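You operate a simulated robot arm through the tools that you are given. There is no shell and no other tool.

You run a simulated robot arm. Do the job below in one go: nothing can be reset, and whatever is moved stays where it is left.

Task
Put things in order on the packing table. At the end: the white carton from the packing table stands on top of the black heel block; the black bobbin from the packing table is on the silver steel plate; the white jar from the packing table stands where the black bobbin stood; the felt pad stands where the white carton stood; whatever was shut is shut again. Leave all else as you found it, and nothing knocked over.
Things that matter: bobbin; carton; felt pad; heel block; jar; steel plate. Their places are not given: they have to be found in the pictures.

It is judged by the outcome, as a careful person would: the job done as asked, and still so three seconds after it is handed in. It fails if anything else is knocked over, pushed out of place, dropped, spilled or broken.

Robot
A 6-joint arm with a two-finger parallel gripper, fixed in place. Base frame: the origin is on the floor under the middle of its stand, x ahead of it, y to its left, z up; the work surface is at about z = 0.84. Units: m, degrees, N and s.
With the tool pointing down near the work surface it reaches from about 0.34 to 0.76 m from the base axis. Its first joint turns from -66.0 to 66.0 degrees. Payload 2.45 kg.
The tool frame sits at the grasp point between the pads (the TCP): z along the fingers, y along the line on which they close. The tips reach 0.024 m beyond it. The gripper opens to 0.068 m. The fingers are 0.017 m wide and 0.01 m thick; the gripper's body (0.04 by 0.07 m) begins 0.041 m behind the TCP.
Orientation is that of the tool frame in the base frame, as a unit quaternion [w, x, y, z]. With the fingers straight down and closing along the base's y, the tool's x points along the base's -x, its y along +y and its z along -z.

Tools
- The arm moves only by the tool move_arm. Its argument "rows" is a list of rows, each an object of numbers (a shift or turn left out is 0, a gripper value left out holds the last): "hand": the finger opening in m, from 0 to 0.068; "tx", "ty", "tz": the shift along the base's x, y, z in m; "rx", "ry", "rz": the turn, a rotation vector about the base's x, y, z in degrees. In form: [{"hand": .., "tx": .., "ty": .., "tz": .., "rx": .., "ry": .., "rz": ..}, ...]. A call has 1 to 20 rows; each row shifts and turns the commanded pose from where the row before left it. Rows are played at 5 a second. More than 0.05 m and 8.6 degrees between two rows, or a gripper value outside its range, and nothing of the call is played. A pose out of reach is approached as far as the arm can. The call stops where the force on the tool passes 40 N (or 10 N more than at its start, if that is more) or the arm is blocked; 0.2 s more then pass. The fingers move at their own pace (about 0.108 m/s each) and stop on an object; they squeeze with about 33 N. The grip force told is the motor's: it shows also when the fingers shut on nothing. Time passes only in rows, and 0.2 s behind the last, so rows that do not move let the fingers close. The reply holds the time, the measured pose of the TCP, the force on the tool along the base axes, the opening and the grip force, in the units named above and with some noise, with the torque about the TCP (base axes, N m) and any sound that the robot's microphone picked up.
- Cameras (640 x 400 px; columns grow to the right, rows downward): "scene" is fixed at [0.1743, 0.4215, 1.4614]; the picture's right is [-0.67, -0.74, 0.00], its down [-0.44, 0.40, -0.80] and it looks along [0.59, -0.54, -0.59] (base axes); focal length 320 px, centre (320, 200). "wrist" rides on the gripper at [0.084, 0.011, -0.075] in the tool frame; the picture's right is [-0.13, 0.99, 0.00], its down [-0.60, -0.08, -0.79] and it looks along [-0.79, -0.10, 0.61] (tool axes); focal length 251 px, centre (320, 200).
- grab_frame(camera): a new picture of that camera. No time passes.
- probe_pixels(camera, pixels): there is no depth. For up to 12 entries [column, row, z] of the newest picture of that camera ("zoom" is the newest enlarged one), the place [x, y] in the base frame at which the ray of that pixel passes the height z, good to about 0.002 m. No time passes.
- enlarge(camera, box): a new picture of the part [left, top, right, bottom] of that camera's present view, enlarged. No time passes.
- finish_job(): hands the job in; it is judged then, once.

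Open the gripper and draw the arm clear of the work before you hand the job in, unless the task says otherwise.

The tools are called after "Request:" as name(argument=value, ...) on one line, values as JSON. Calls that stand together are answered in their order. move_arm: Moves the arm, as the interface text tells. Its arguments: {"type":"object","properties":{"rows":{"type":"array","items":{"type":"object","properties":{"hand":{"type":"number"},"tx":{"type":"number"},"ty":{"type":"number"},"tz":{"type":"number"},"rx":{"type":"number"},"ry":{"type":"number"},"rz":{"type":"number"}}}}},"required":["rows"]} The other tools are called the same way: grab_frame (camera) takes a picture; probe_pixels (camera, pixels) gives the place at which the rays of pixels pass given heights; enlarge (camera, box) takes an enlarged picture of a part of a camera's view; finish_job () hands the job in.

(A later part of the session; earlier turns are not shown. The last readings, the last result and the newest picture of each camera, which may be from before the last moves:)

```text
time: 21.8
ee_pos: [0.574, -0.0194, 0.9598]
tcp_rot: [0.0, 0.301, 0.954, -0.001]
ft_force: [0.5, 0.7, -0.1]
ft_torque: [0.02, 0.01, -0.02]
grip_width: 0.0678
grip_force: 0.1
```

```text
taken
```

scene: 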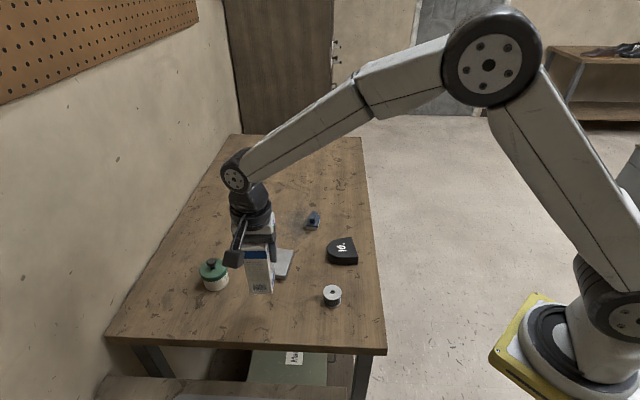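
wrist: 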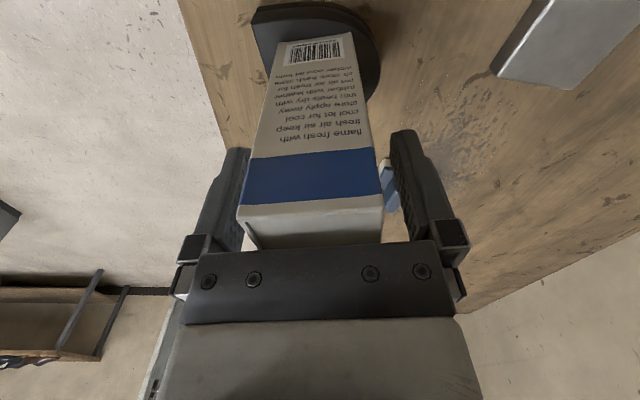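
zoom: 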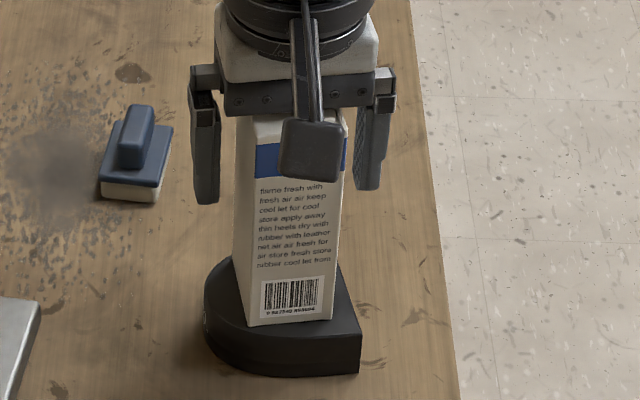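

The carton stands squarely on the heel block. I rise straight off it and then move over to hover above the felt pad near (0.72, -0.05), turning to its axis.

Request:
move_arm(rows=[{"tz": 0.015}, {"tz": 0.025}, {"tz": 0.03}, {"tz": 0.03}, {"tz": 0.01}, {"tx": 0.03, "ty": -0.006, "rz": -4}, {"tx": 0.04, "ty": -0.008, "rz": -4}, {"tx": 0.04, "ty": -0.008, "rz": -4}, {"tx": 0.036, "ty": -0.008, "rz": -4}, {"tz": 0}])

Request:
grab_frame(camera="wrist")

Request:
enlarge(camera="wrist", box=[240, 0, 400, 100])

Request:
grab_frame(camera="scene")

```text
time: 24.0
ee_pos: [0.721, -0.0508, 1.0693]
tcp_rot: [0.0, 0.431, 0.903, -0.001]
ft_force: [-0.6, -0.5, 0.2]
ft_torque: [-0.02, 0.0, 0.0]
grip_width: 0.0681
grip_force: 0.0
```

```text
taken
```

wrist: 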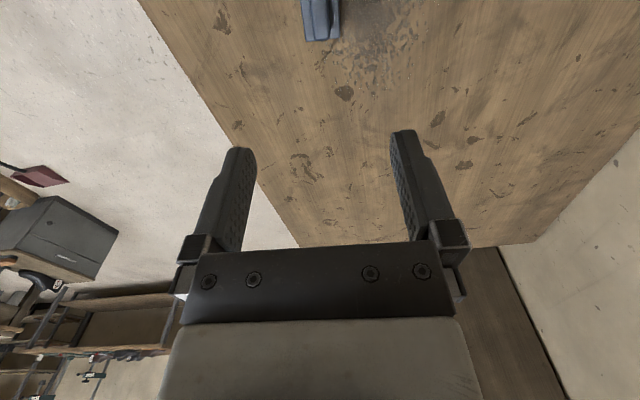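

```text
4.00 times, centred on (320, 50) of wrist
```

zoom: 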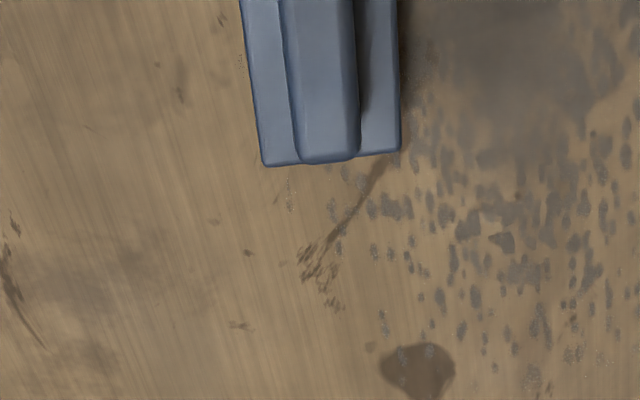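

```text
taken
```

scene: 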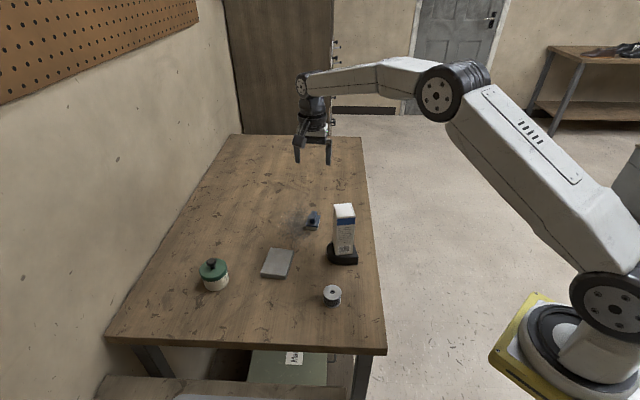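

The felt pad's handle is centred at column 320 under the gripper. I lower to z 0.98 for a fuller view and watch the forearm's clearance over the carton.

Request:
move_arm(rows=[{"tz": -0.03}, {"tz": -0.03}, {"tz": -0.03}, {"tz": 0}])

Request:
enlarge(camera="wrist", box=[240, 0, 400, 130])

Request:
grab_frame(camera="scene")

```text
time: 25.0
ee_pos: [0.7228, -0.052, 0.9808]
tcp_rot: [-0.001, 0.43, 0.903, 0.0]
ft_force: [0.4, 0.3, -1.1]
ft_torque: [-0.03, -0.01, 0.01]
grip_width: 0.0681
grip_force: 0.0
```

```text
3.08 times, centred on (320, 65) of wrist
```

zoom: 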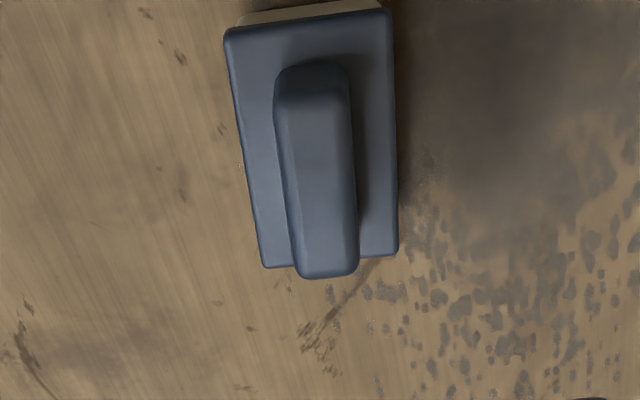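

```text
taken
```

scene: 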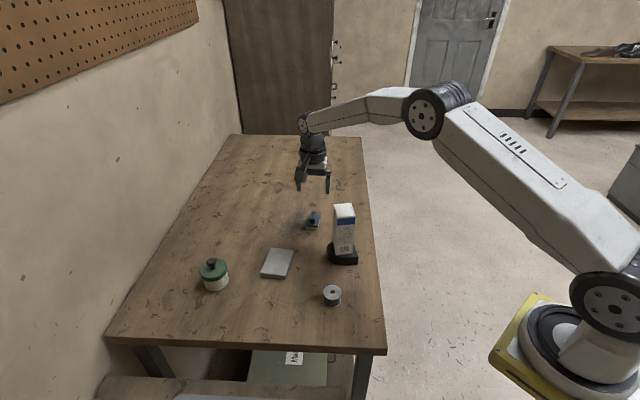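

I probe the pad's block corners and the handle's top in this zoom for its exact centre and heading.

Request:
probe_pixels(camera="zoom", pixels=[[225, 33, 0.858], [388, 10, 0.858], [398, 252, 0.858], [262, 267, 0.858], [310, 97, 0.882], [330, 243, 0.882], [285, 97, 0.882], [338, 92, 0.882], [303, 245, 0.882], [355, 240, 0.882], [240, 24, 0.84], [378, 5, 0.84]])

Request:
enlarge(camera="scene", box=[290, 160, 350, 240])

```text
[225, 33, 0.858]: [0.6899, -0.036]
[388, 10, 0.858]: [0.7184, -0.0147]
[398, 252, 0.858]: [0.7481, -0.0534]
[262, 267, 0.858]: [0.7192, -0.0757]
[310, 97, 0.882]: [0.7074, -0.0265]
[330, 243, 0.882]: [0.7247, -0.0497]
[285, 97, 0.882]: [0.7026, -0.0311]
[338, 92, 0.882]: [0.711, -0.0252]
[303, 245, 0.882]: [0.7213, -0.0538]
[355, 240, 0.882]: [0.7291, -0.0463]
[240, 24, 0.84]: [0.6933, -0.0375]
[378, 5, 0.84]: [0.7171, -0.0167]
```

```text
5.00 times, centred on (320, 200) of scene
```

zoom: 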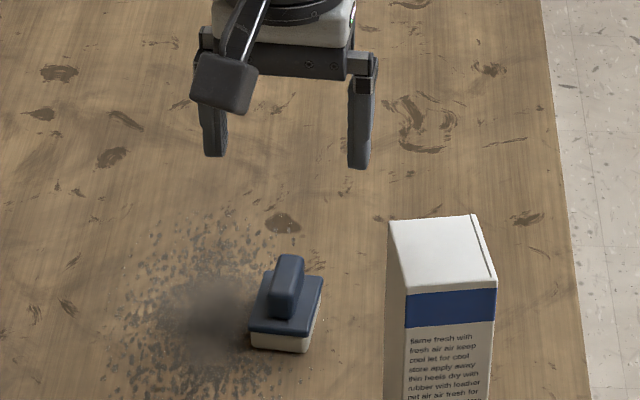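

Felt pad centre is (0.719, -0.045), long axis at -53 deg, block top about 0.858. I align and descend so the fingertips stay about 6 mm above the block top, straddling the handle.

Request:
move_arm(rows=[{"tx": -0.0039, "ty": 0.007, "tz": -0.02, "rz": -2}, {"tz": -0.03}, {"tz": -0.025}, {"tz": -0.0165}, {"tz": 0}])

Request:
grab_frame(camera="wrist")

Request:
enlarge(camera="scene", box=[270, 150, 370, 250])

```text
time: 26.2
ee_pos: [0.7166, -0.0443, 0.8883]
tcp_rot: [0.001, 0.446, 0.895, -0.001]
ft_force: [0.4, 0.6, 0.3]
ft_torque: [0.01, 0.01, 0.0]
grip_width: 0.0682
grip_force: 0.1
```

```text
taken
```

wrist: 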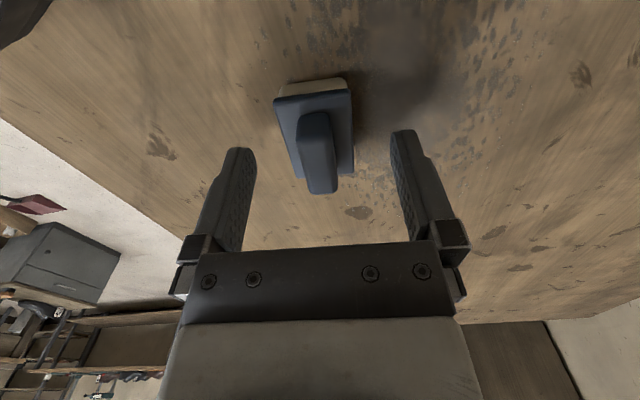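

```text
4.00 times, centred on (320, 200) of scene
```

zoom: 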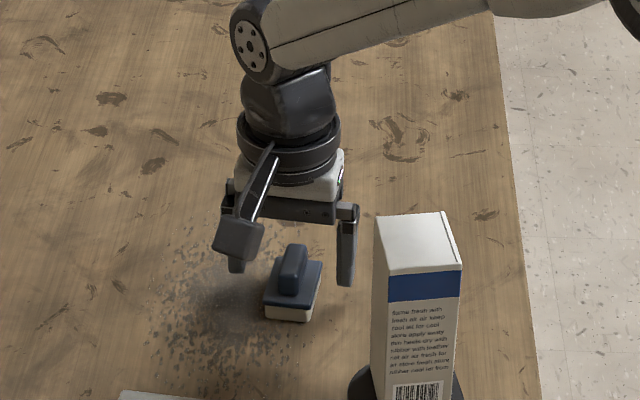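

The handle is centred between the fingers. I zoom to judge how deep the handle reaches between the pads before closing.

Request:
enlarge(camera="wrist", box=[240, 60, 420, 220])

Request:
enlarge(camera="scene", box=[295, 200, 345, 235])

```text
2.50 times, centred on (330, 140) of wrist
```

zoom: 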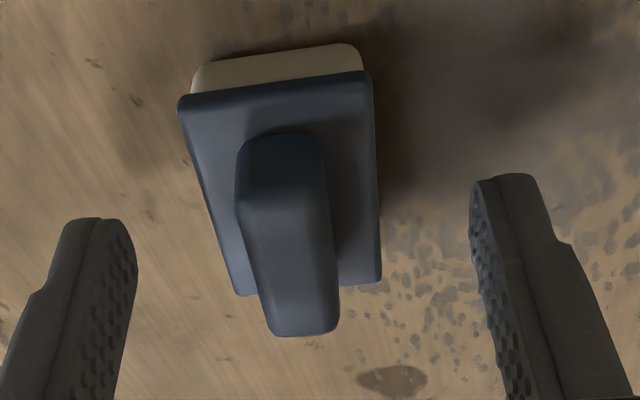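

```text
11.43 times, centred on (320, 218) of scene
```

zoom: 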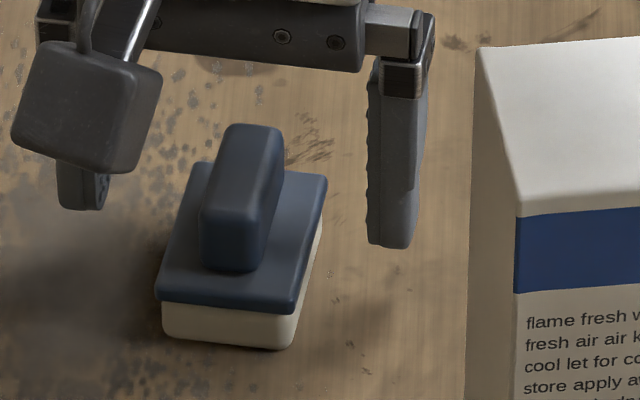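

The handle overlaps the pads by about 12 mm, offset about 1 mm. I nudge the tool, go 2 mm lower and close on the handle.

Request:
move_arm(rows=[{"tx": -0.0012, "ty": -0.0009, "tz": -0.002}, {"hand": 0.03}, {"hand": 0.016}, {"hand": 0.004}, {"hand": 0.004}, {"hand": 0.004}])

Request:
enlarge(camera="wrist", box=[240, 60, 420, 220])

```text
time: 27.6
ee_pos: [0.7169, -0.0443, 0.8855]
tcp_rot: [-0.001, 0.447, 0.895, -0.001]
ft_force: [0.0, -0.8, -0.5]
ft_torque: [0.0, 0.02, -0.02]
grip_width: 0.0148
grip_force: 32.6
```

```text
2.50 times, centred on (330, 140) of wrist
```

zoom: 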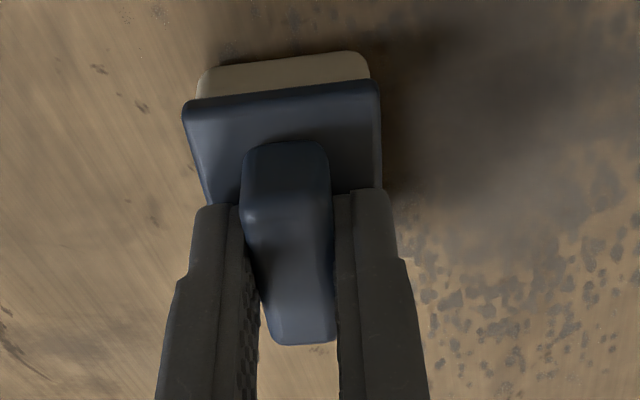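

Gripped at 0.0148 m on the handle. I lift the pad and carry it to above the carton's old place at (0.5645, 0.2225).

Request:
move_arm(rows=[{"tz": 0.015}, {"tz": 0.025}, {"tz": 0.03}, {"tz": 0.025}, {"tx": -0.01, "ty": 0.0175, "rz": 1.2}, {"tx": -0.0191, "ty": 0.0334, "rz": 1.2}, {"tx": -0.0191, "ty": 0.0334, "rz": 1.2}, {"tx": -0.0191, "ty": 0.0334, "rz": 1.2}, {"tx": -0.0191, "ty": 0.0334, "rz": 1.2}, {"tx": -0.0191, "ty": 0.0334, "rz": 1.2}, {"tx": -0.0191, "ty": 0.0334, "rz": 1.2}, {"tx": -0.0162, "ty": 0.0283, "rz": 1.2}, {"tx": -0.0112, "ty": 0.0202, "rz": 1.4}, {"tx": 0}])

Request:
grab_frame(camera="scene")

Request:
grab_frame(camera="wrist")

```text
time: 30.6
ee_pos: [0.5624, 0.2235, 0.9811]
tcp_rot: [0.001, 0.359, 0.933, 0.0]
ft_force: [-0.5, 0.3, -0.7]
ft_torque: [-0.01, -0.01, 0.01]
grip_width: 0.0148
grip_force: 32.8
```

```text
taken
```

scene: 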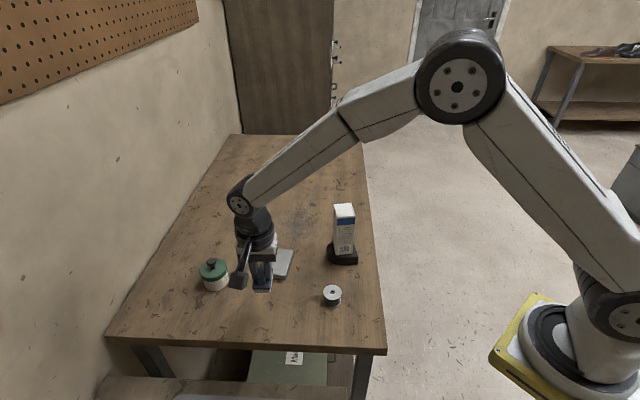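

```text
taken
```

wrist: 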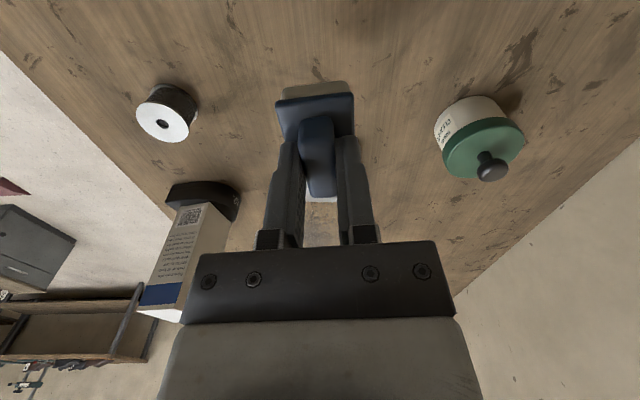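

The pad hangs upright over the place, TCP (0.5624, 0.2235). I lower to about 9 mm above contact, then go on slowly.

Request:
move_arm(rows=[{"tx": 0.0008, "tz": -0.025}, {"tz": -0.03}, {"tz": -0.025}, {"tz": -0.006}, {"tz": -0.003}, {"tz": -0.002}, {"tz": 0}])

Request:
enlarge(camera="scene", box=[220, 230, 320, 320])

```text
time: 32.2
ee_pos: [0.5651, 0.2221, 0.8908]
tcp_rot: [0.0, 0.358, 0.934, 0.0]
ft_force: [0.1, -0.1, -0.4]
ft_torque: [0.0, 0.0, 0.0]
grip_width: 0.0147
grip_force: 32.8
```

```text
4.44 times, centred on (270, 275) of scene
```

zoom: 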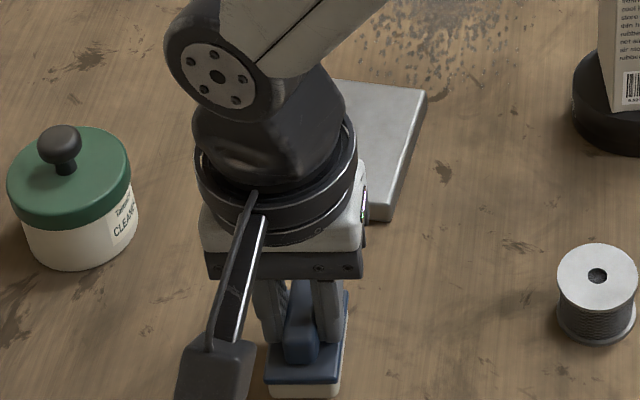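

Still about 5 mm up with no contact. I go down in 1 mm steps watching the force.

Request:
move_arm(rows=[{"tz": -0.0015}, {"tz": -0.0015}, {"tz": -0.001}, {"tz": 0}])

```text
time: 33.2
ee_pos: [0.5647, 0.2221, 0.8865]
tcp_rot: [0.001, 0.358, 0.934, 0.0]
ft_force: [-0.6, 0.4, -1.3]
ft_torque: [0.02, 0.0, 0.05]
grip_width: 0.0145
grip_force: 32.6
```

Request:
move_arm(rows=[{"tz": -0.001}, {"tz": -0.0007}, {"tz": 0}])

```text
time: 34.0
ee_pos: [0.5647, 0.2225, 0.8853]
tcp_rot: [0.001, 0.358, 0.934, 0.001]
ft_force: [-5.4, -1.9, 19.3]
ft_torque: [-0.03, 0.2, 0.0]
grip_width: 0.0144
grip_force: 33.4
```

The pad is down (force z 19 N). I ease up a hair and open the fingers.

Request:
move_arm(rows=[{"tz": 0.0007}, {"hand": 0.025}, {"hand": 0.04}, {"hand": 0.068}, {"hand": 0.068}])

Request:
enlarge(camera="wrist", box=[240, 60, 420, 220])

```text
time: 35.2
ee_pos: [0.5646, 0.221, 0.8846]
tcp_rot: [0.0, 0.358, 0.934, -0.001]
ft_force: [0.5, 0.3, -0.1]
ft_torque: [0.0, -0.03, -0.03]
grip_width: 0.068
grip_force: 0.1
```

```text
2.50 times, centred on (330, 140) of wrist
```

zoom: 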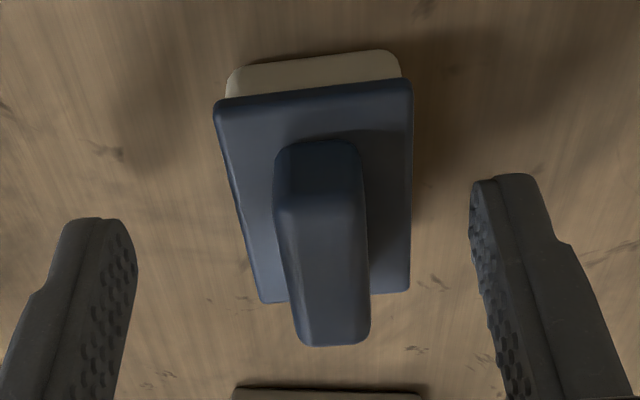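

The felt pad stands at the carton's old place. I rise and move over the bobbin near (0.4915, 0.096) for a look.

Request:
move_arm(rows=[{"tz": 0.02}, {"tz": 0.03}, {"tz": 0.035}, {"tz": 0.02}, {"tx": -0.0183, "ty": -0.0313}, {"tx": -0.0183, "ty": -0.0313}, {"tx": -0.0183, "ty": -0.0313}, {"tx": -0.0183, "ty": -0.0313}, {"tx": 0}])

Request:
grab_frame(camera="wrist")

Request:
enlarge(camera="wrist", box=[250, 0, 390, 110])

Request:
grab_frame(camera="scene")

```text
time: 37.2
ee_pos: [0.4902, 0.097, 0.9903]
tcp_rot: [-0.001, 0.359, 0.933, 0.0]
ft_force: [-0.1, 0.7, -0.7]
ft_torque: [-0.01, 0.0, 0.0]
grip_width: 0.0679
grip_force: 0.1
```

```text
taken
```

wrist: 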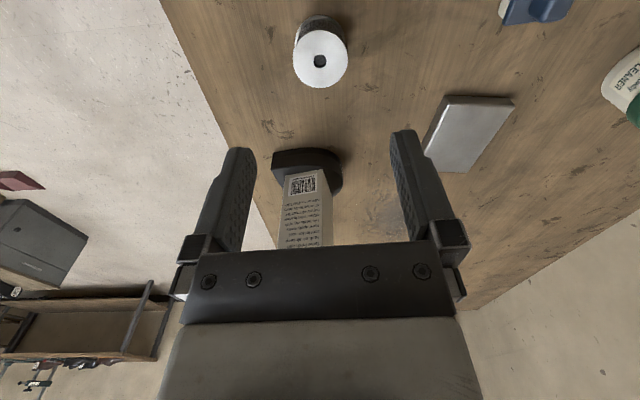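

```text
3.64 times, centred on (320, 55) of wrist
```

zoom: 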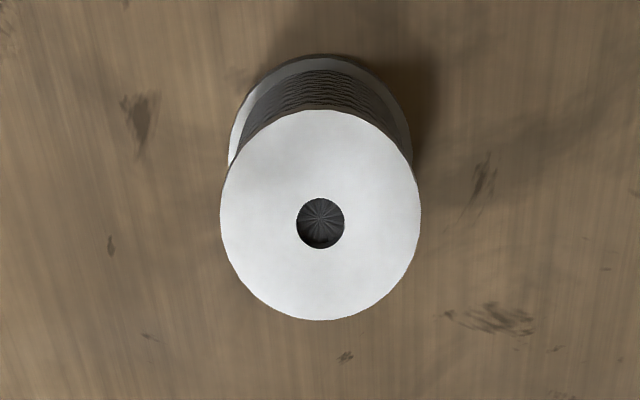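

```text
taken
```

scene: 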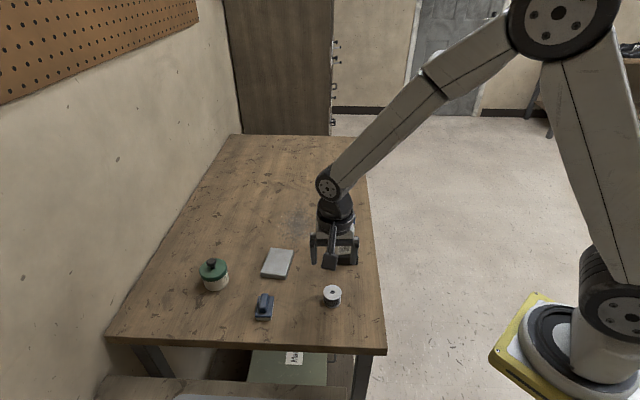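

Bobbin top disc in zoom: left 220, right 421, top 110, bottom 320, hole at (321,222). I probe these at candidate heights.

Request:
probe_pixels(camera="zoom", pixels=[[220, 215, 0.87], [421, 215, 0.87], [320, 110, 0.87], [320, 320, 0.87], [320, 218, 0.87], [320, 218, 0.875], [318, 53, 0.842], [229, 145, 0.842], [411, 145, 0.842]])

Request:
enlarge(camera="scene", box=[220, 230, 320, 330])

```text
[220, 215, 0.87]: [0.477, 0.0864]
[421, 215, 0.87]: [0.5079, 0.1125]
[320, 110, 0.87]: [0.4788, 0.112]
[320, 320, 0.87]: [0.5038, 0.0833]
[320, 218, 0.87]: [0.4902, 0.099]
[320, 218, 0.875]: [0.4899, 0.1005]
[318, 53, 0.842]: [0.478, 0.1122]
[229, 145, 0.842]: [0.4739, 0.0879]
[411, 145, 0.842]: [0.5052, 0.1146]
```

```text
4.00 times, centred on (270, 280) of scene
```

zoom: 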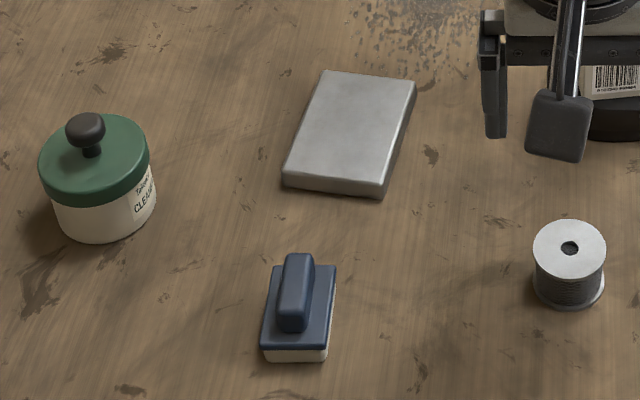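

Bobbin centre is about (0.4907, 0.0972), right under the TCP. I descend to z 0.868 with fingers open around it.

Request:
move_arm(rows=[{"tz": -0.03}, {"tz": -0.035}, {"tz": -0.03}, {"tz": -0.02}, {"tz": -0.0065}, {"tz": 0}])

Request:
grab_frame(camera="wrist")

Request:
enlarge(camera="scene", box=[290, 240, 380, 320])

```text
time: 38.6
ee_pos: [0.4919, 0.0968, 0.8684]
tcp_rot: [0.001, 0.358, 0.934, 0.0]
ft_force: [-0.4, 0.0, -0.2]
ft_torque: [0.02, 0.01, 0.02]
grip_width: 0.068
grip_force: 0.0
```

```text
taken
```

wrist: 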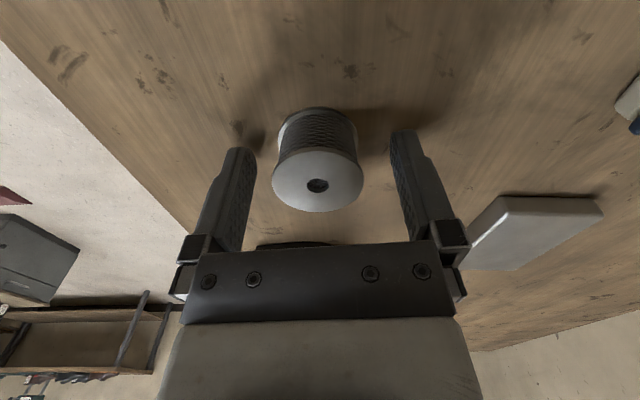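

```text
5.00 times, centred on (335, 280) of scene
```

zoom: 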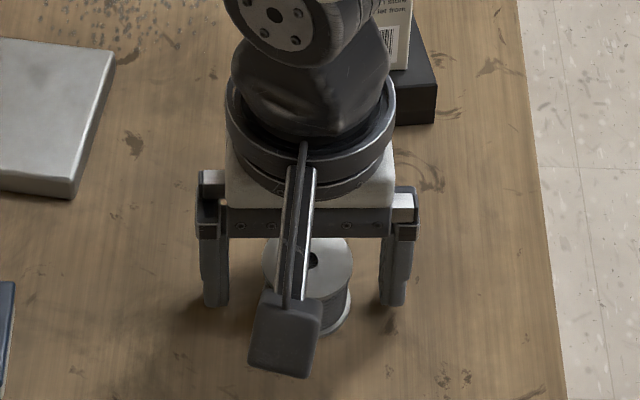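

The bobbin is centred between the fingers (318,180). I close on it.

Request:
move_arm(rows=[{"hand": 0.048}, {"hand": 0.03}, {"hand": 0.03}, {"hand": 0.03}])

Request:
enlarge(camera="wrist", box=[230, 80, 410, 240])

```text
time: 39.6
ee_pos: [0.4931, 0.0961, 0.8688]
tcp_rot: [-0.001, 0.358, 0.934, 0.0]
ft_force: [0.3, 0.1, 0.3]
ft_torque: [-0.03, -0.04, 0.0]
grip_width: 0.0396
grip_force: 32.7
```

```text
2.50 times, centred on (320, 160) of wrist
```

zoom: 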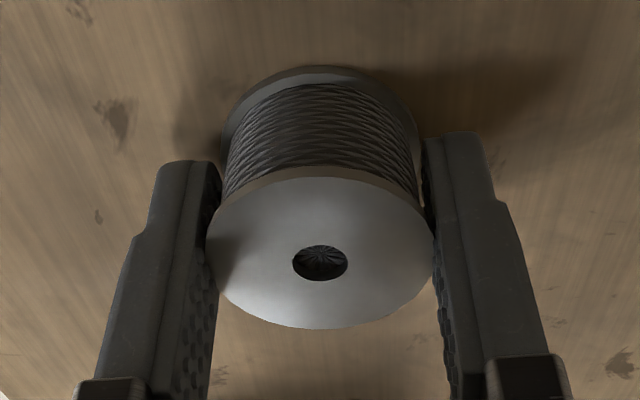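

Bobbin gripped (0.0396 m), its hole right at the TCP, so its spot is about (0.4917, 0.0966). I lift it, and probe the steel plate's corners from the scene picture to aim the placement.

Request:
move_arm(rows=[{"tz": 0.015}, {"tz": 0.025}, {"tz": 0.03}, {"tz": 0.03}, {"tz": 0}])

Request:
enlarge(camera="scene", box=[250, 238, 306, 288])

Request:
grab_frame(camera="wrist")

```text
time: 40.8
ee_pos: [0.4918, 0.0972, 0.9683]
tcp_rot: [-0.001, 0.358, 0.934, -0.001]
ft_force: [0.1, -1.1, -0.5]
ft_torque: [-0.02, -0.04, 0.0]
grip_width: 0.0394
grip_force: 33.4
```

```text
8.00 times, centred on (278, 263) of scene
```

zoom: 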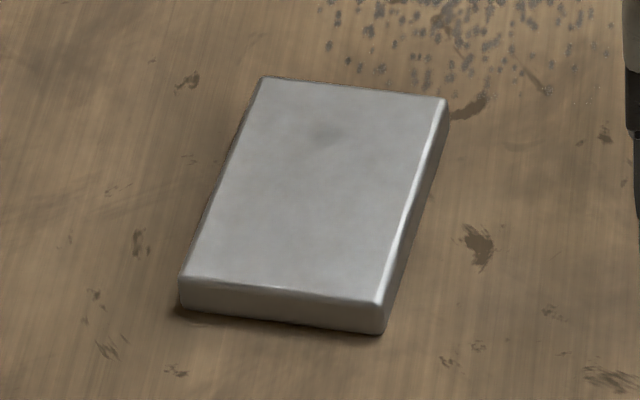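

```text
taken
```

wrist: 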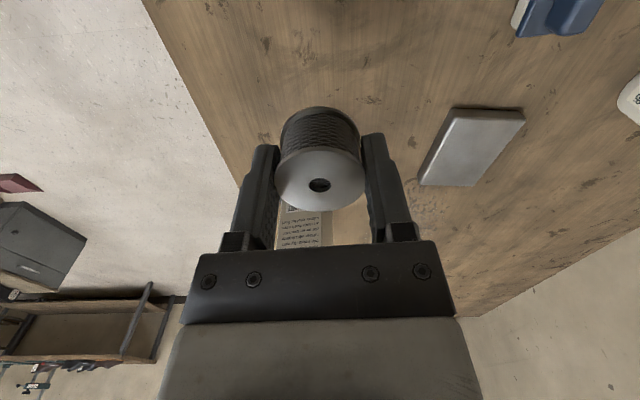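

Plate corners in the zoom: far-left (263,78), far-right (447,99), near-right top (379,304), near-left top (183,278), near-right bottom (384,333), near-left bottom (181,305). I probe them.

Request:
probe_pixels(camera="zoom", pixels=[[384, 333, 0.84], [181, 306, 0.84], [379, 303, 0.852], [183, 278, 0.852], [447, 99, 0.852], [263, 78, 0.852], [379, 303, 0.856], [183, 278, 0.856], [447, 99, 0.856], [263, 78, 0.856]])

Request:
probe_pixels(camera="wrist", pixels=[[455, 107, 0.853], [524, 110, 0.853], [478, 186, 0.853], [418, 185, 0.853]])

```text
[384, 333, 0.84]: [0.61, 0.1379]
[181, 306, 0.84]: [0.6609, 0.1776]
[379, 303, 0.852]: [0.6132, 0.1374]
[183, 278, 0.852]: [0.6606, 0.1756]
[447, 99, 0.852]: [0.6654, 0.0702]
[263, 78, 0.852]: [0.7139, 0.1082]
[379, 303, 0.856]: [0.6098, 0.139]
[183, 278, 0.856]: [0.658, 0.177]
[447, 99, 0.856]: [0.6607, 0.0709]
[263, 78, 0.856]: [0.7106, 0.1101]
```

```text
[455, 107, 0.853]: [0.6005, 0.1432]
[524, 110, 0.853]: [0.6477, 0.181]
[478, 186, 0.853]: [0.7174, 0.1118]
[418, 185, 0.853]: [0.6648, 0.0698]
```

Plate top is about z 0.855, centre (0.661, 0.124). I carry the bobbin there at height and lower to about 6 mm above.

Request:
move_arm(rows=[{"tx": 0.016, "ty": 0.0026}, {"tx": 0.028, "ty": 0.0045}, {"tx": 0.03, "ty": 0.0049}, {"tx": 0.03, "ty": 0.0049}, {"tx": 0.03, "ty": 0.0049}, {"tx": 0.023, "ty": 0.0036}, {"tx": 0.0123, "ty": 0.002}, {"tz": -0.025}, {"tz": -0.03}, {"tz": -0.018}, {"tz": -0.005}, {"tz": 0}])

Request:
enlarge(camera="scene", box=[230, 200, 330, 300])

Request:
enlarge(camera="wrist", box=[200, 50, 440, 250])

```text
time: 43.4
ee_pos: [0.6609, 0.1248, 0.8892]
tcp_rot: [0.0, 0.358, 0.934, -0.001]
ft_force: [0.8, -0.2, -0.1]
ft_torque: [0.0, -0.02, -0.01]
grip_width: 0.0395
grip_force: 33.0
```

```text
4.00 times, centred on (280, 250) of scene
```

zoom: 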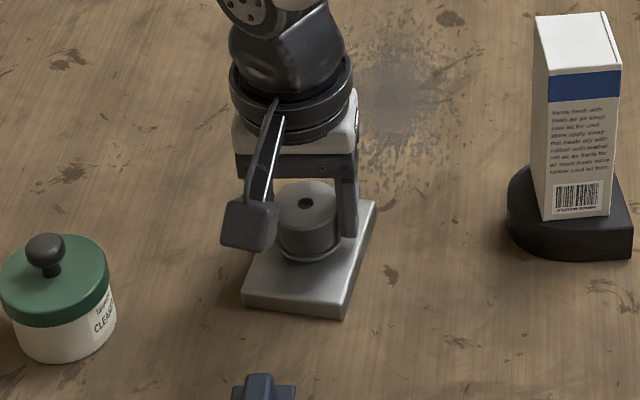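

```text
2.00 times, centred on (320, 150) of wrist
```

zoom: 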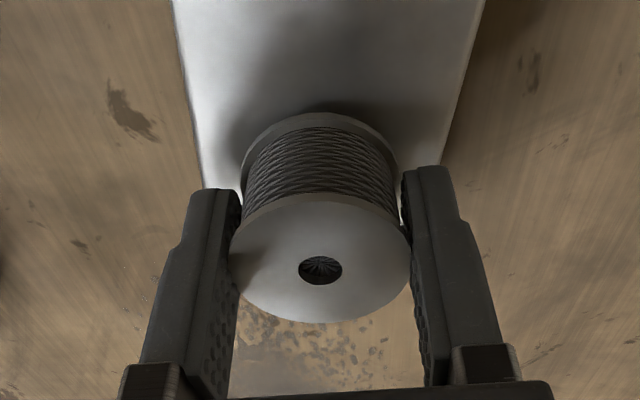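

The bobbin is over the plate's middle. I lower in 1 mm steps until it touches.

Request:
move_arm(rows=[{"tz": -0.0015}, {"tz": -0.0015}, {"tz": -0.001}, {"tz": 0}])

```text
time: 44.4
ee_pos: [0.6604, 0.1257, 0.8858]
tcp_rot: [0.0, 0.358, 0.934, 0.0]
ft_force: [-0.4, -0.3, -0.3]
ft_torque: [-0.02, 0.0, 0.0]
grip_width: 0.0399
grip_force: 32.8
```

No contact yet (force z -0.3 N). I go on by another millimetre or so.

Request:
move_arm(rows=[{"tz": -0.001}, {"tz": -0.0007}, {"tz": 0}])

```text
time: 45.2
ee_pos: [0.6616, 0.1245, 0.8846]
tcp_rot: [0.001, 0.359, 0.933, 0.0]
ft_force: [-0.3, -0.7, -0.4]
ft_torque: [0.01, 0.0, 0.03]
grip_width: 0.0395
grip_force: 33.1
```

Still free (force z -0.4 N). Another small step down.

Request:
move_arm(rows=[{"tz": -0.0007}, {"tz": -0.0007}, {"tz": 0}])

```text
time: 46.0
ee_pos: [0.661, 0.1244, 0.8836]
tcp_rot: [0.001, 0.359, 0.933, 0.0]
ft_force: [-2.3, 0.0, 8.7]
ft_torque: [-0.02, 0.07, -0.02]
grip_width: 0.0397
grip_force: 32.7
```

Contact at 8.7 N: the bobbin stands on the plate. I open the fingers.

Request:
move_arm(rows=[{"hand": 0.046}, {"hand": 0.058}, {"hand": 0.068}, {"hand": 0.068}])

Request:
enlarge(camera="scene", box=[230, 200, 330, 300])

```text
time: 47.0
ee_pos: [0.661, 0.1243, 0.8842]
tcp_rot: [0.0, 0.358, 0.934, 0.0]
ft_force: [-0.4, 0.2, 0.7]
ft_torque: [0.01, -0.02, -0.01]
grip_width: 0.068
grip_force: 0.1
```

```text
4.00 times, centred on (280, 250) of scene
```

zoom: 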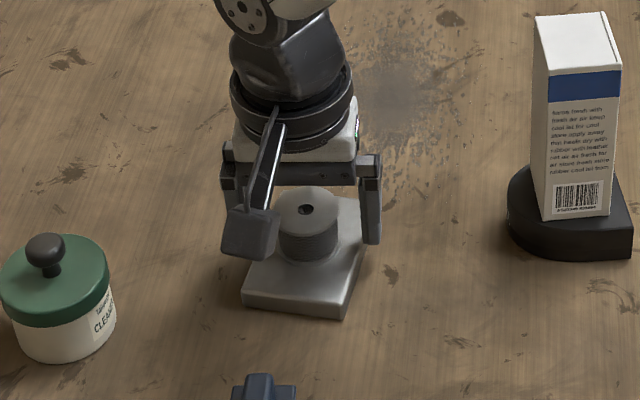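

The bobbin stands on the plate. I rise and go to a viewpoint beside the jar to look at its lid, body and knob closely.

Request:
move_arm(rows=[{"tz": 0.02}, {"tz": 0.03}, {"tz": 0.03}, {"tz": 0.02}, {"ty": 0.03}, {"ty": 0.035}, {"ty": 0.035}, {"ty": 0.035}, {"ty": 0.035}, {"tz": -0.03}, {"tz": -0.03}, {"tz": 0}])

Request:
grab_frame(camera="wrist")

Request:
grab_frame(camera="scene")

```text
time: 49.6
ee_pos: [0.6614, 0.2951, 0.9236]
tcp_rot: [0.0, 0.358, 0.934, 0.0]
ft_force: [0.8, -0.4, -0.2]
ft_torque: [0.04, -0.02, 0.0]
grip_width: 0.068
grip_force: 0.1
```

```text
taken
```

wrist: 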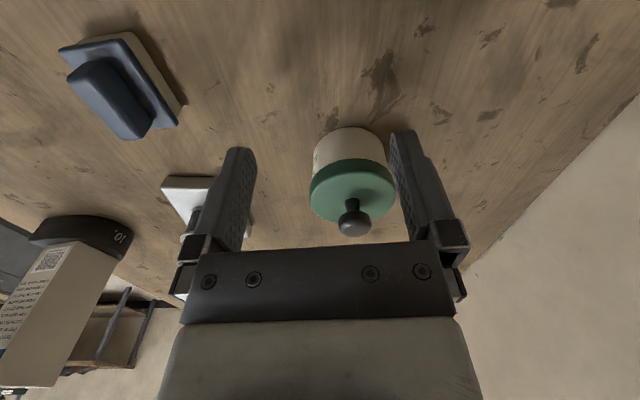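

```text
taken
```

scene: 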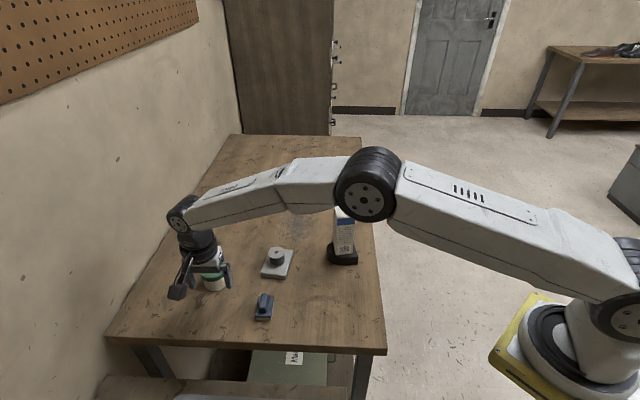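

The jar sits ahead between the fingers at (350,180). I zoom in on it.

Request:
enlarge(camera="wrist", box=[280, 110, 420, 250])

Request:
enlarge(camera="scene", box=[160, 190, 250, 310])

```text
2.86 times, centred on (350, 180) of wrist
```

zoom: 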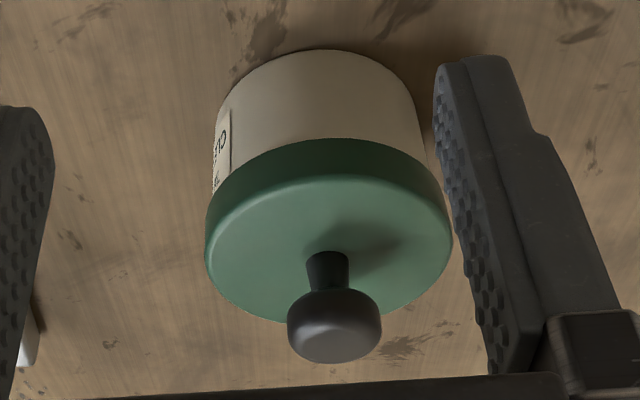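

```text
3.33 times, centred on (205, 250) of scene
```

zoom: 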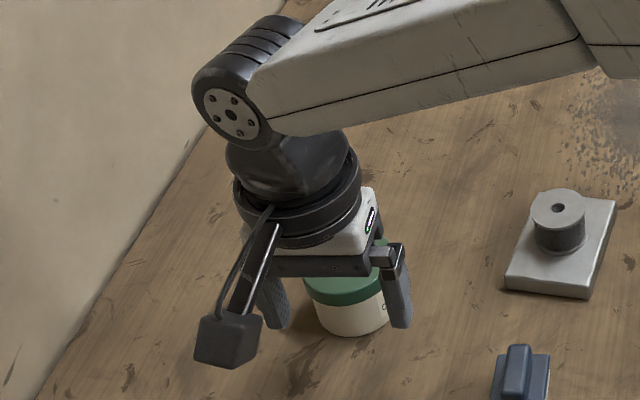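

The lid slightly overhangs the body. I probe lid and body extents in this zoom.

Request:
probe_pixels(camera="zoom", pixels=[[205, 250, 0.884], [453, 240, 0.884], [325, 178, 0.885], [270, 322, 0.885], [325, 50, 0.84], [215, 120, 0.85], [416, 110, 0.85], [325, 138, 0.872], [325, 138, 0.868], [286, 330, 0.905], [382, 325, 0.905], [334, 362, 0.905]])

```text
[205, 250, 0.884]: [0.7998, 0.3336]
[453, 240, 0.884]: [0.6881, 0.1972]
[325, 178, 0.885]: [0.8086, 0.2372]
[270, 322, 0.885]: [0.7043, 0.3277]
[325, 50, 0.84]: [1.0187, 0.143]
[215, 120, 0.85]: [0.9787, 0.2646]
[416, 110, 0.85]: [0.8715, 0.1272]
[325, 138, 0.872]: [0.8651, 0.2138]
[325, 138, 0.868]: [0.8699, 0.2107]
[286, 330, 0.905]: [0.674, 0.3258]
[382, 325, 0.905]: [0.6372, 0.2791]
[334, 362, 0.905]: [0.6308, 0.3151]
```

Those were read in the scene zoom by mistake (it was the newest one). I retake the wrist zoom and probe again.

Request:
enlarge(camera="wrist", box=[280, 110, 420, 250])

Request:
probe_pixels(camera="zoom", pixels=[[205, 250, 0.884], [453, 240, 0.884], [325, 178, 0.885], [270, 322, 0.885], [325, 50, 0.84], [215, 120, 0.85], [416, 110, 0.85], [325, 138, 0.872], [325, 138, 0.868], [286, 330, 0.905], [382, 325, 0.905], [334, 362, 0.905]])

```text
2.86 times, centred on (350, 180) of wrist
```

zoom: 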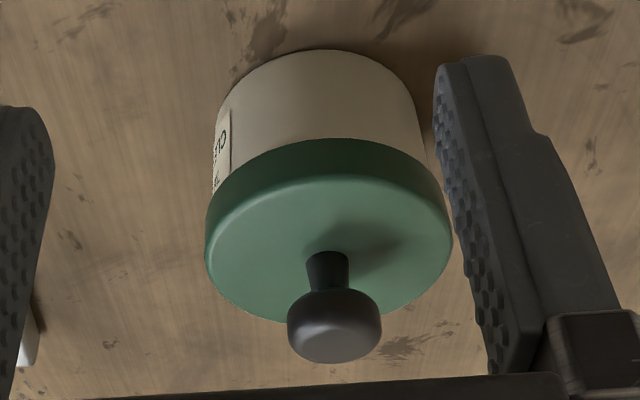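

```text
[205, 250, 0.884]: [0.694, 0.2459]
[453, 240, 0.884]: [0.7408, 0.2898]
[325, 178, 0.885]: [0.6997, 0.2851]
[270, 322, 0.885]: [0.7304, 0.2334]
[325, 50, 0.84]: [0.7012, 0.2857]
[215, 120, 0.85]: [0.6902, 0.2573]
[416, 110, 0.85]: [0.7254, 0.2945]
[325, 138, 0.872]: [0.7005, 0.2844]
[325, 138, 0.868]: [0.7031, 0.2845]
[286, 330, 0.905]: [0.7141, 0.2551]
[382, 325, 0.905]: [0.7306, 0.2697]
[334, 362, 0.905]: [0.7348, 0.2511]
```

Lid is about 0.063 across (top near z 0.885), the body slightly narrower, knob top near 0.914; the centre is about (0.717, 0.267), at the edge of straight-down reach. I raise, tilt the tool 15 deg outward for reach, and hover over the jar.

Request:
move_arm(rows=[{"tz": 0.04}, {"tz": 0.025, "rx": -5.02, "ry": -5.57}, {"rx": -5.02, "ry": -5.57}, {"tx": 0.0278, "ty": -0.014}, {"tx": 0.0278, "ty": -0.0141}, {"tz": 0}])

Request:
grab_frame(camera="wrist")

Request:
grab_frame(camera="scene")

```text
time: 51.0
ee_pos: [0.7164, 0.267, 0.9878]
tcp_rot: [0.122, 0.356, 0.925, -0.048]
ft_force: [0.6, 0.4, -0.4]
ft_torque: [-0.02, 0.01, 0.0]
grip_width: 0.0681
grip_force: 0.1
```

```text
taken
```

wrist: 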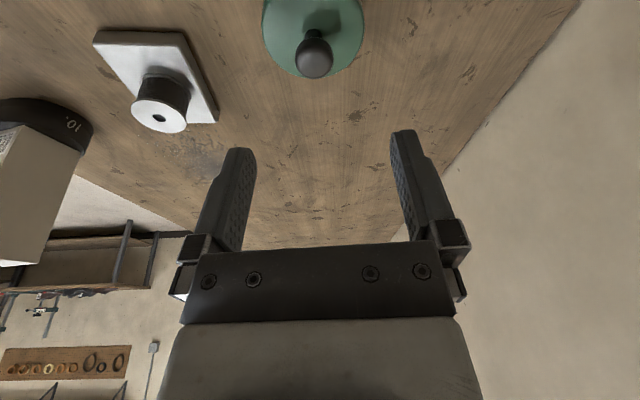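

```text
taken
```

scene: 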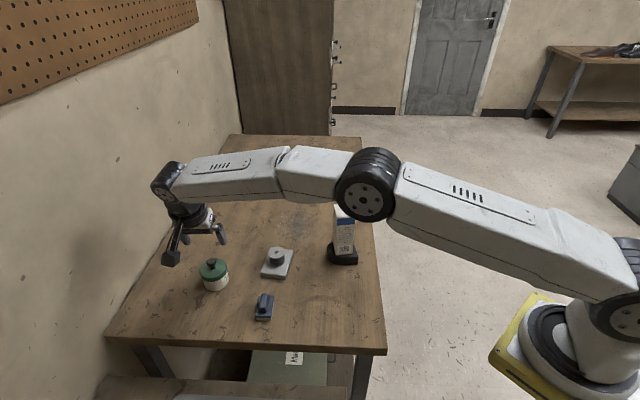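

The tilted hover is reached at (0.7164, 0.267, 0.988) with the jar under the fingers at (313,25). I zoom in to fine-tune the alignment.

Request:
enlarge(camera="wrist", box=[240, 0, 390, 94])

Request:
probe_pixels(camera="zoom", pixels=[[320, 200, 0.885]])

```text
4.26 times, centred on (315, 47) of wrist
```

zoom: 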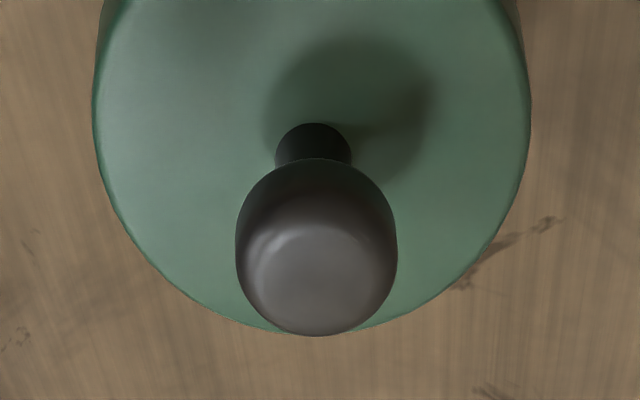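

```text
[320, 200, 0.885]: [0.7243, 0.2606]
```

Lid centre is at column 313 versus 314.4 expected, within 1 mm; knob top is about z 0.914. I descend to z 0.881 so the pads meet the lid/body while the palm stays above the knob.

Request:
move_arm(rows=[{"tx": -0.0005, "ty": -0.0006, "tz": -0.03}, {"tz": -0.025}, {"tz": -0.02}, {"tz": -0.015}, {"tz": 0}])

Request:
grab_frame(camera="wrist")

Request:
enlarge(camera="scene", box=[150, 190, 250, 300])

```text
time: 52.2
ee_pos: [0.7178, 0.2655, 0.8978]
tcp_rot: [0.122, 0.356, 0.925, -0.047]
ft_force: [-0.8, -0.1, 0.9]
ft_torque: [0.01, -0.01, -0.01]
grip_width: 0.0681
grip_force: 0.0
```

```text
taken
```

wrist: 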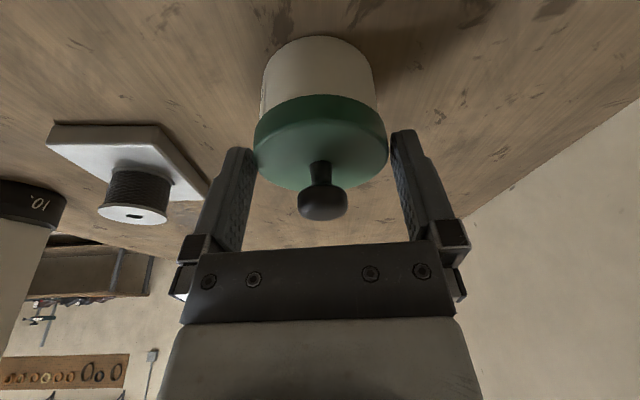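

```text
3.64 times, centred on (200, 245) of scene
```

zoom: 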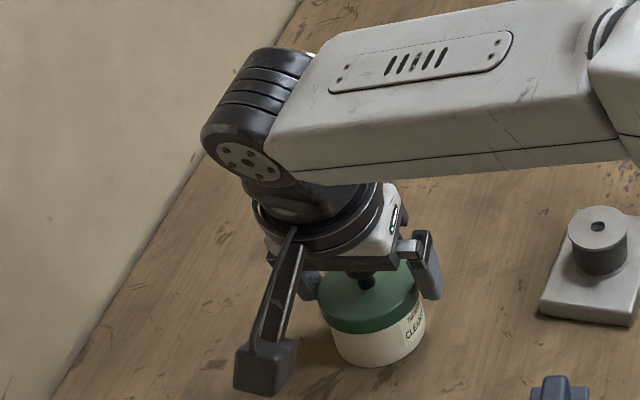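

Jar centred between the fingers (lid 253..388, mid 320.5). I descend the last 17 mm.

Request:
move_arm(rows=[{"tz": -0.008}, {"tz": -0.006}, {"tz": -0.003}, {"tz": 0}])

Request:
grab_frame(camera="wrist")

Request:
enlarge(camera="scene", box=[170, 220, 250, 300])

```text
time: 53.2
ee_pos: [0.7156, 0.2665, 0.881]
tcp_rot: [0.121, 0.356, 0.925, -0.048]
ft_force: [0.4, -0.2, 0.4]
ft_torque: [-0.02, 0.0, 0.04]
grip_width: 0.0679
grip_force: 0.1
```

```text
taken
```

wrist: 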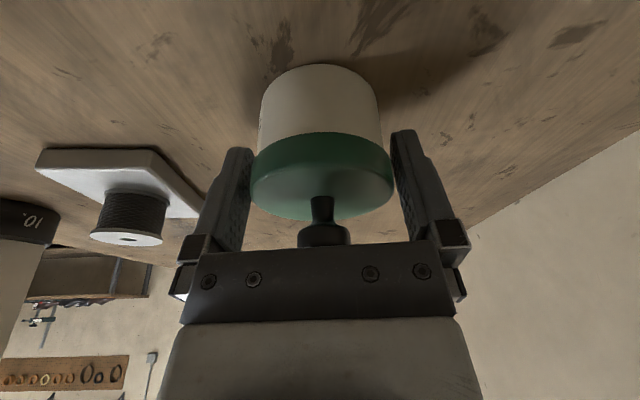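

```text
5.00 times, centred on (210, 260) of scene
```

zoom: 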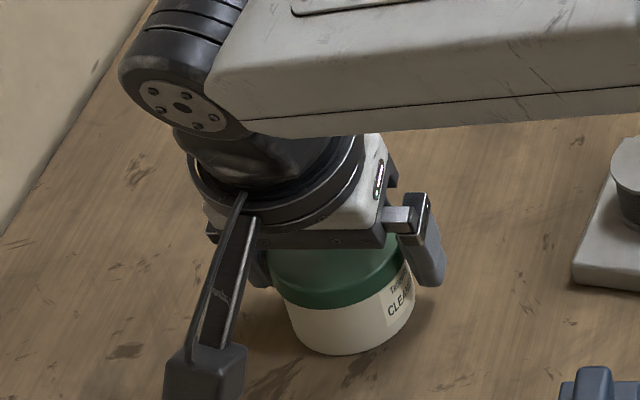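

No contact so far; the lid spans 250..393 between the fingers. I close gently on the jar.

Request:
move_arm(rows=[{"hand": 0.063}, {"hand": 0.058}, {"hand": 0.05}, {"hand": 0.05}])

Request:
enlarge(camera="wrist", box=[200, 40, 440, 260])

Request:
enlarge(camera="scene", box=[180, 240, 250, 300])

```text
time: 54.2
ee_pos: [0.7167, 0.2654, 0.8812]
tcp_rot: [0.121, 0.356, 0.925, -0.048]
ft_force: [0.0, 0.4, 0.0]
ft_torque: [0.04, 0.0, -0.03]
grip_width: 0.0574
grip_force: 33.4
heard: snap
```

```text
1.82 times, centred on (320, 150) of wrist
```

zoom: 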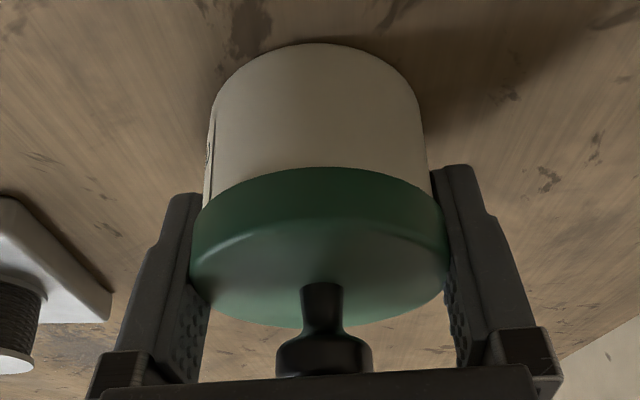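

```text
6.67 times, centred on (215, 270) of scene
```

zoom: 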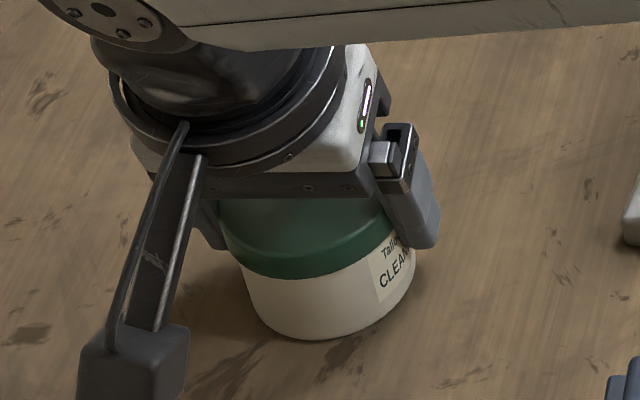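

Closing gave a "snap" sound and stopped at 0.0574 m; the pictures show lid and body unchanged so far. I check carefully with a tiny 3 mm lift whether body and lid rise together.

Request:
move_arm(rows=[{"tz": 0.0015}, {"tz": 0.0015}, {"tz": 0}])

Request:
enlarge(camera="scene", box=[180, 240, 250, 300])

Request:
enlarge(camera="wrist", box=[200, 40, 440, 260])

```text
time: 55.0
ee_pos: [0.7169, 0.2656, 0.8837]
tcp_rot: [0.122, 0.355, 0.926, -0.047]
ft_force: [-0.1, 0.3, -1.4]
ft_torque: [-0.04, 0.01, -0.01]
grip_width: 0.0578
grip_force: 33.3
```

```text
6.67 times, centred on (215, 270) of scene
```

zoom: 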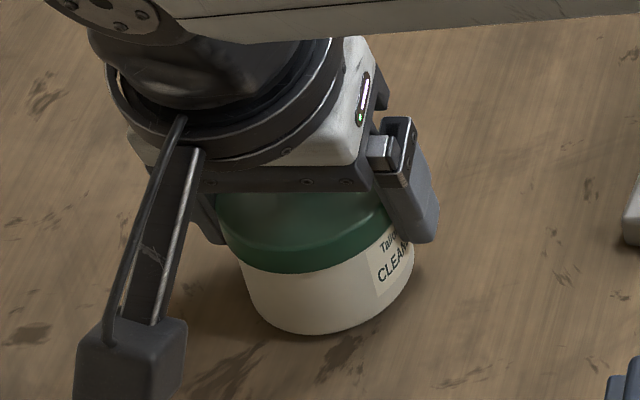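

```text
1.82 times, centred on (320, 150) of wrist
```

zoom: 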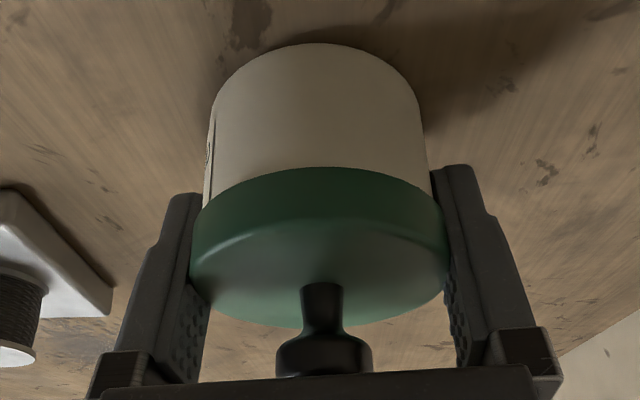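

Body and lid rose together (base edge went from row 340 to 334 in the scene zoom). I lift the jar to z 0.98 and look again before carrying.

Request:
move_arm(rows=[{"tz": 0.01}, {"tz": 0.02}, {"tz": 0.025}, {"tz": 0.025}, {"tz": 0.015}, {"tz": 0}])

Request:
grab_frame(camera="wrist")

Request:
enlarge(camera="scene", box=[150, 190, 270, 300])

```text
time: 56.4
ee_pos: [0.7166, 0.2647, 0.9791]
tcp_rot: [0.122, 0.355, 0.926, -0.048]
ft_force: [-0.5, -0.4, -1.9]
ft_torque: [0.04, 0.02, -0.01]
grip_width: 0.0571
grip_force: 32.9
```

```text
taken
```

wrist: 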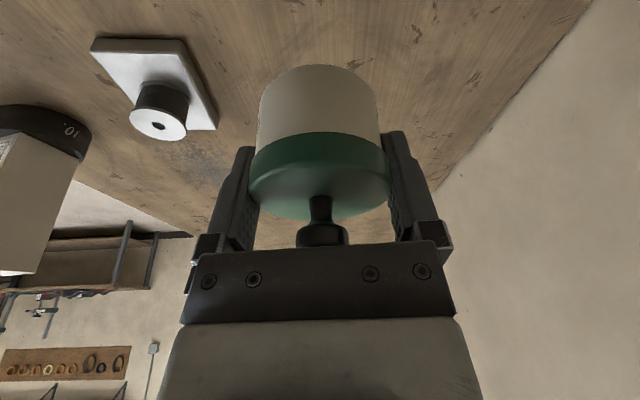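

```text
3.64 times, centred on (210, 245) of scene
```

zoom: 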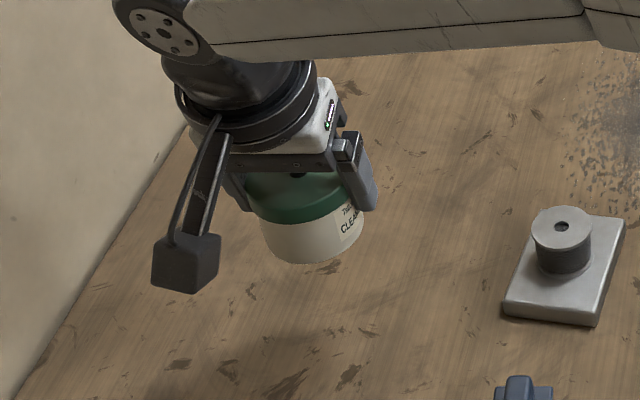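

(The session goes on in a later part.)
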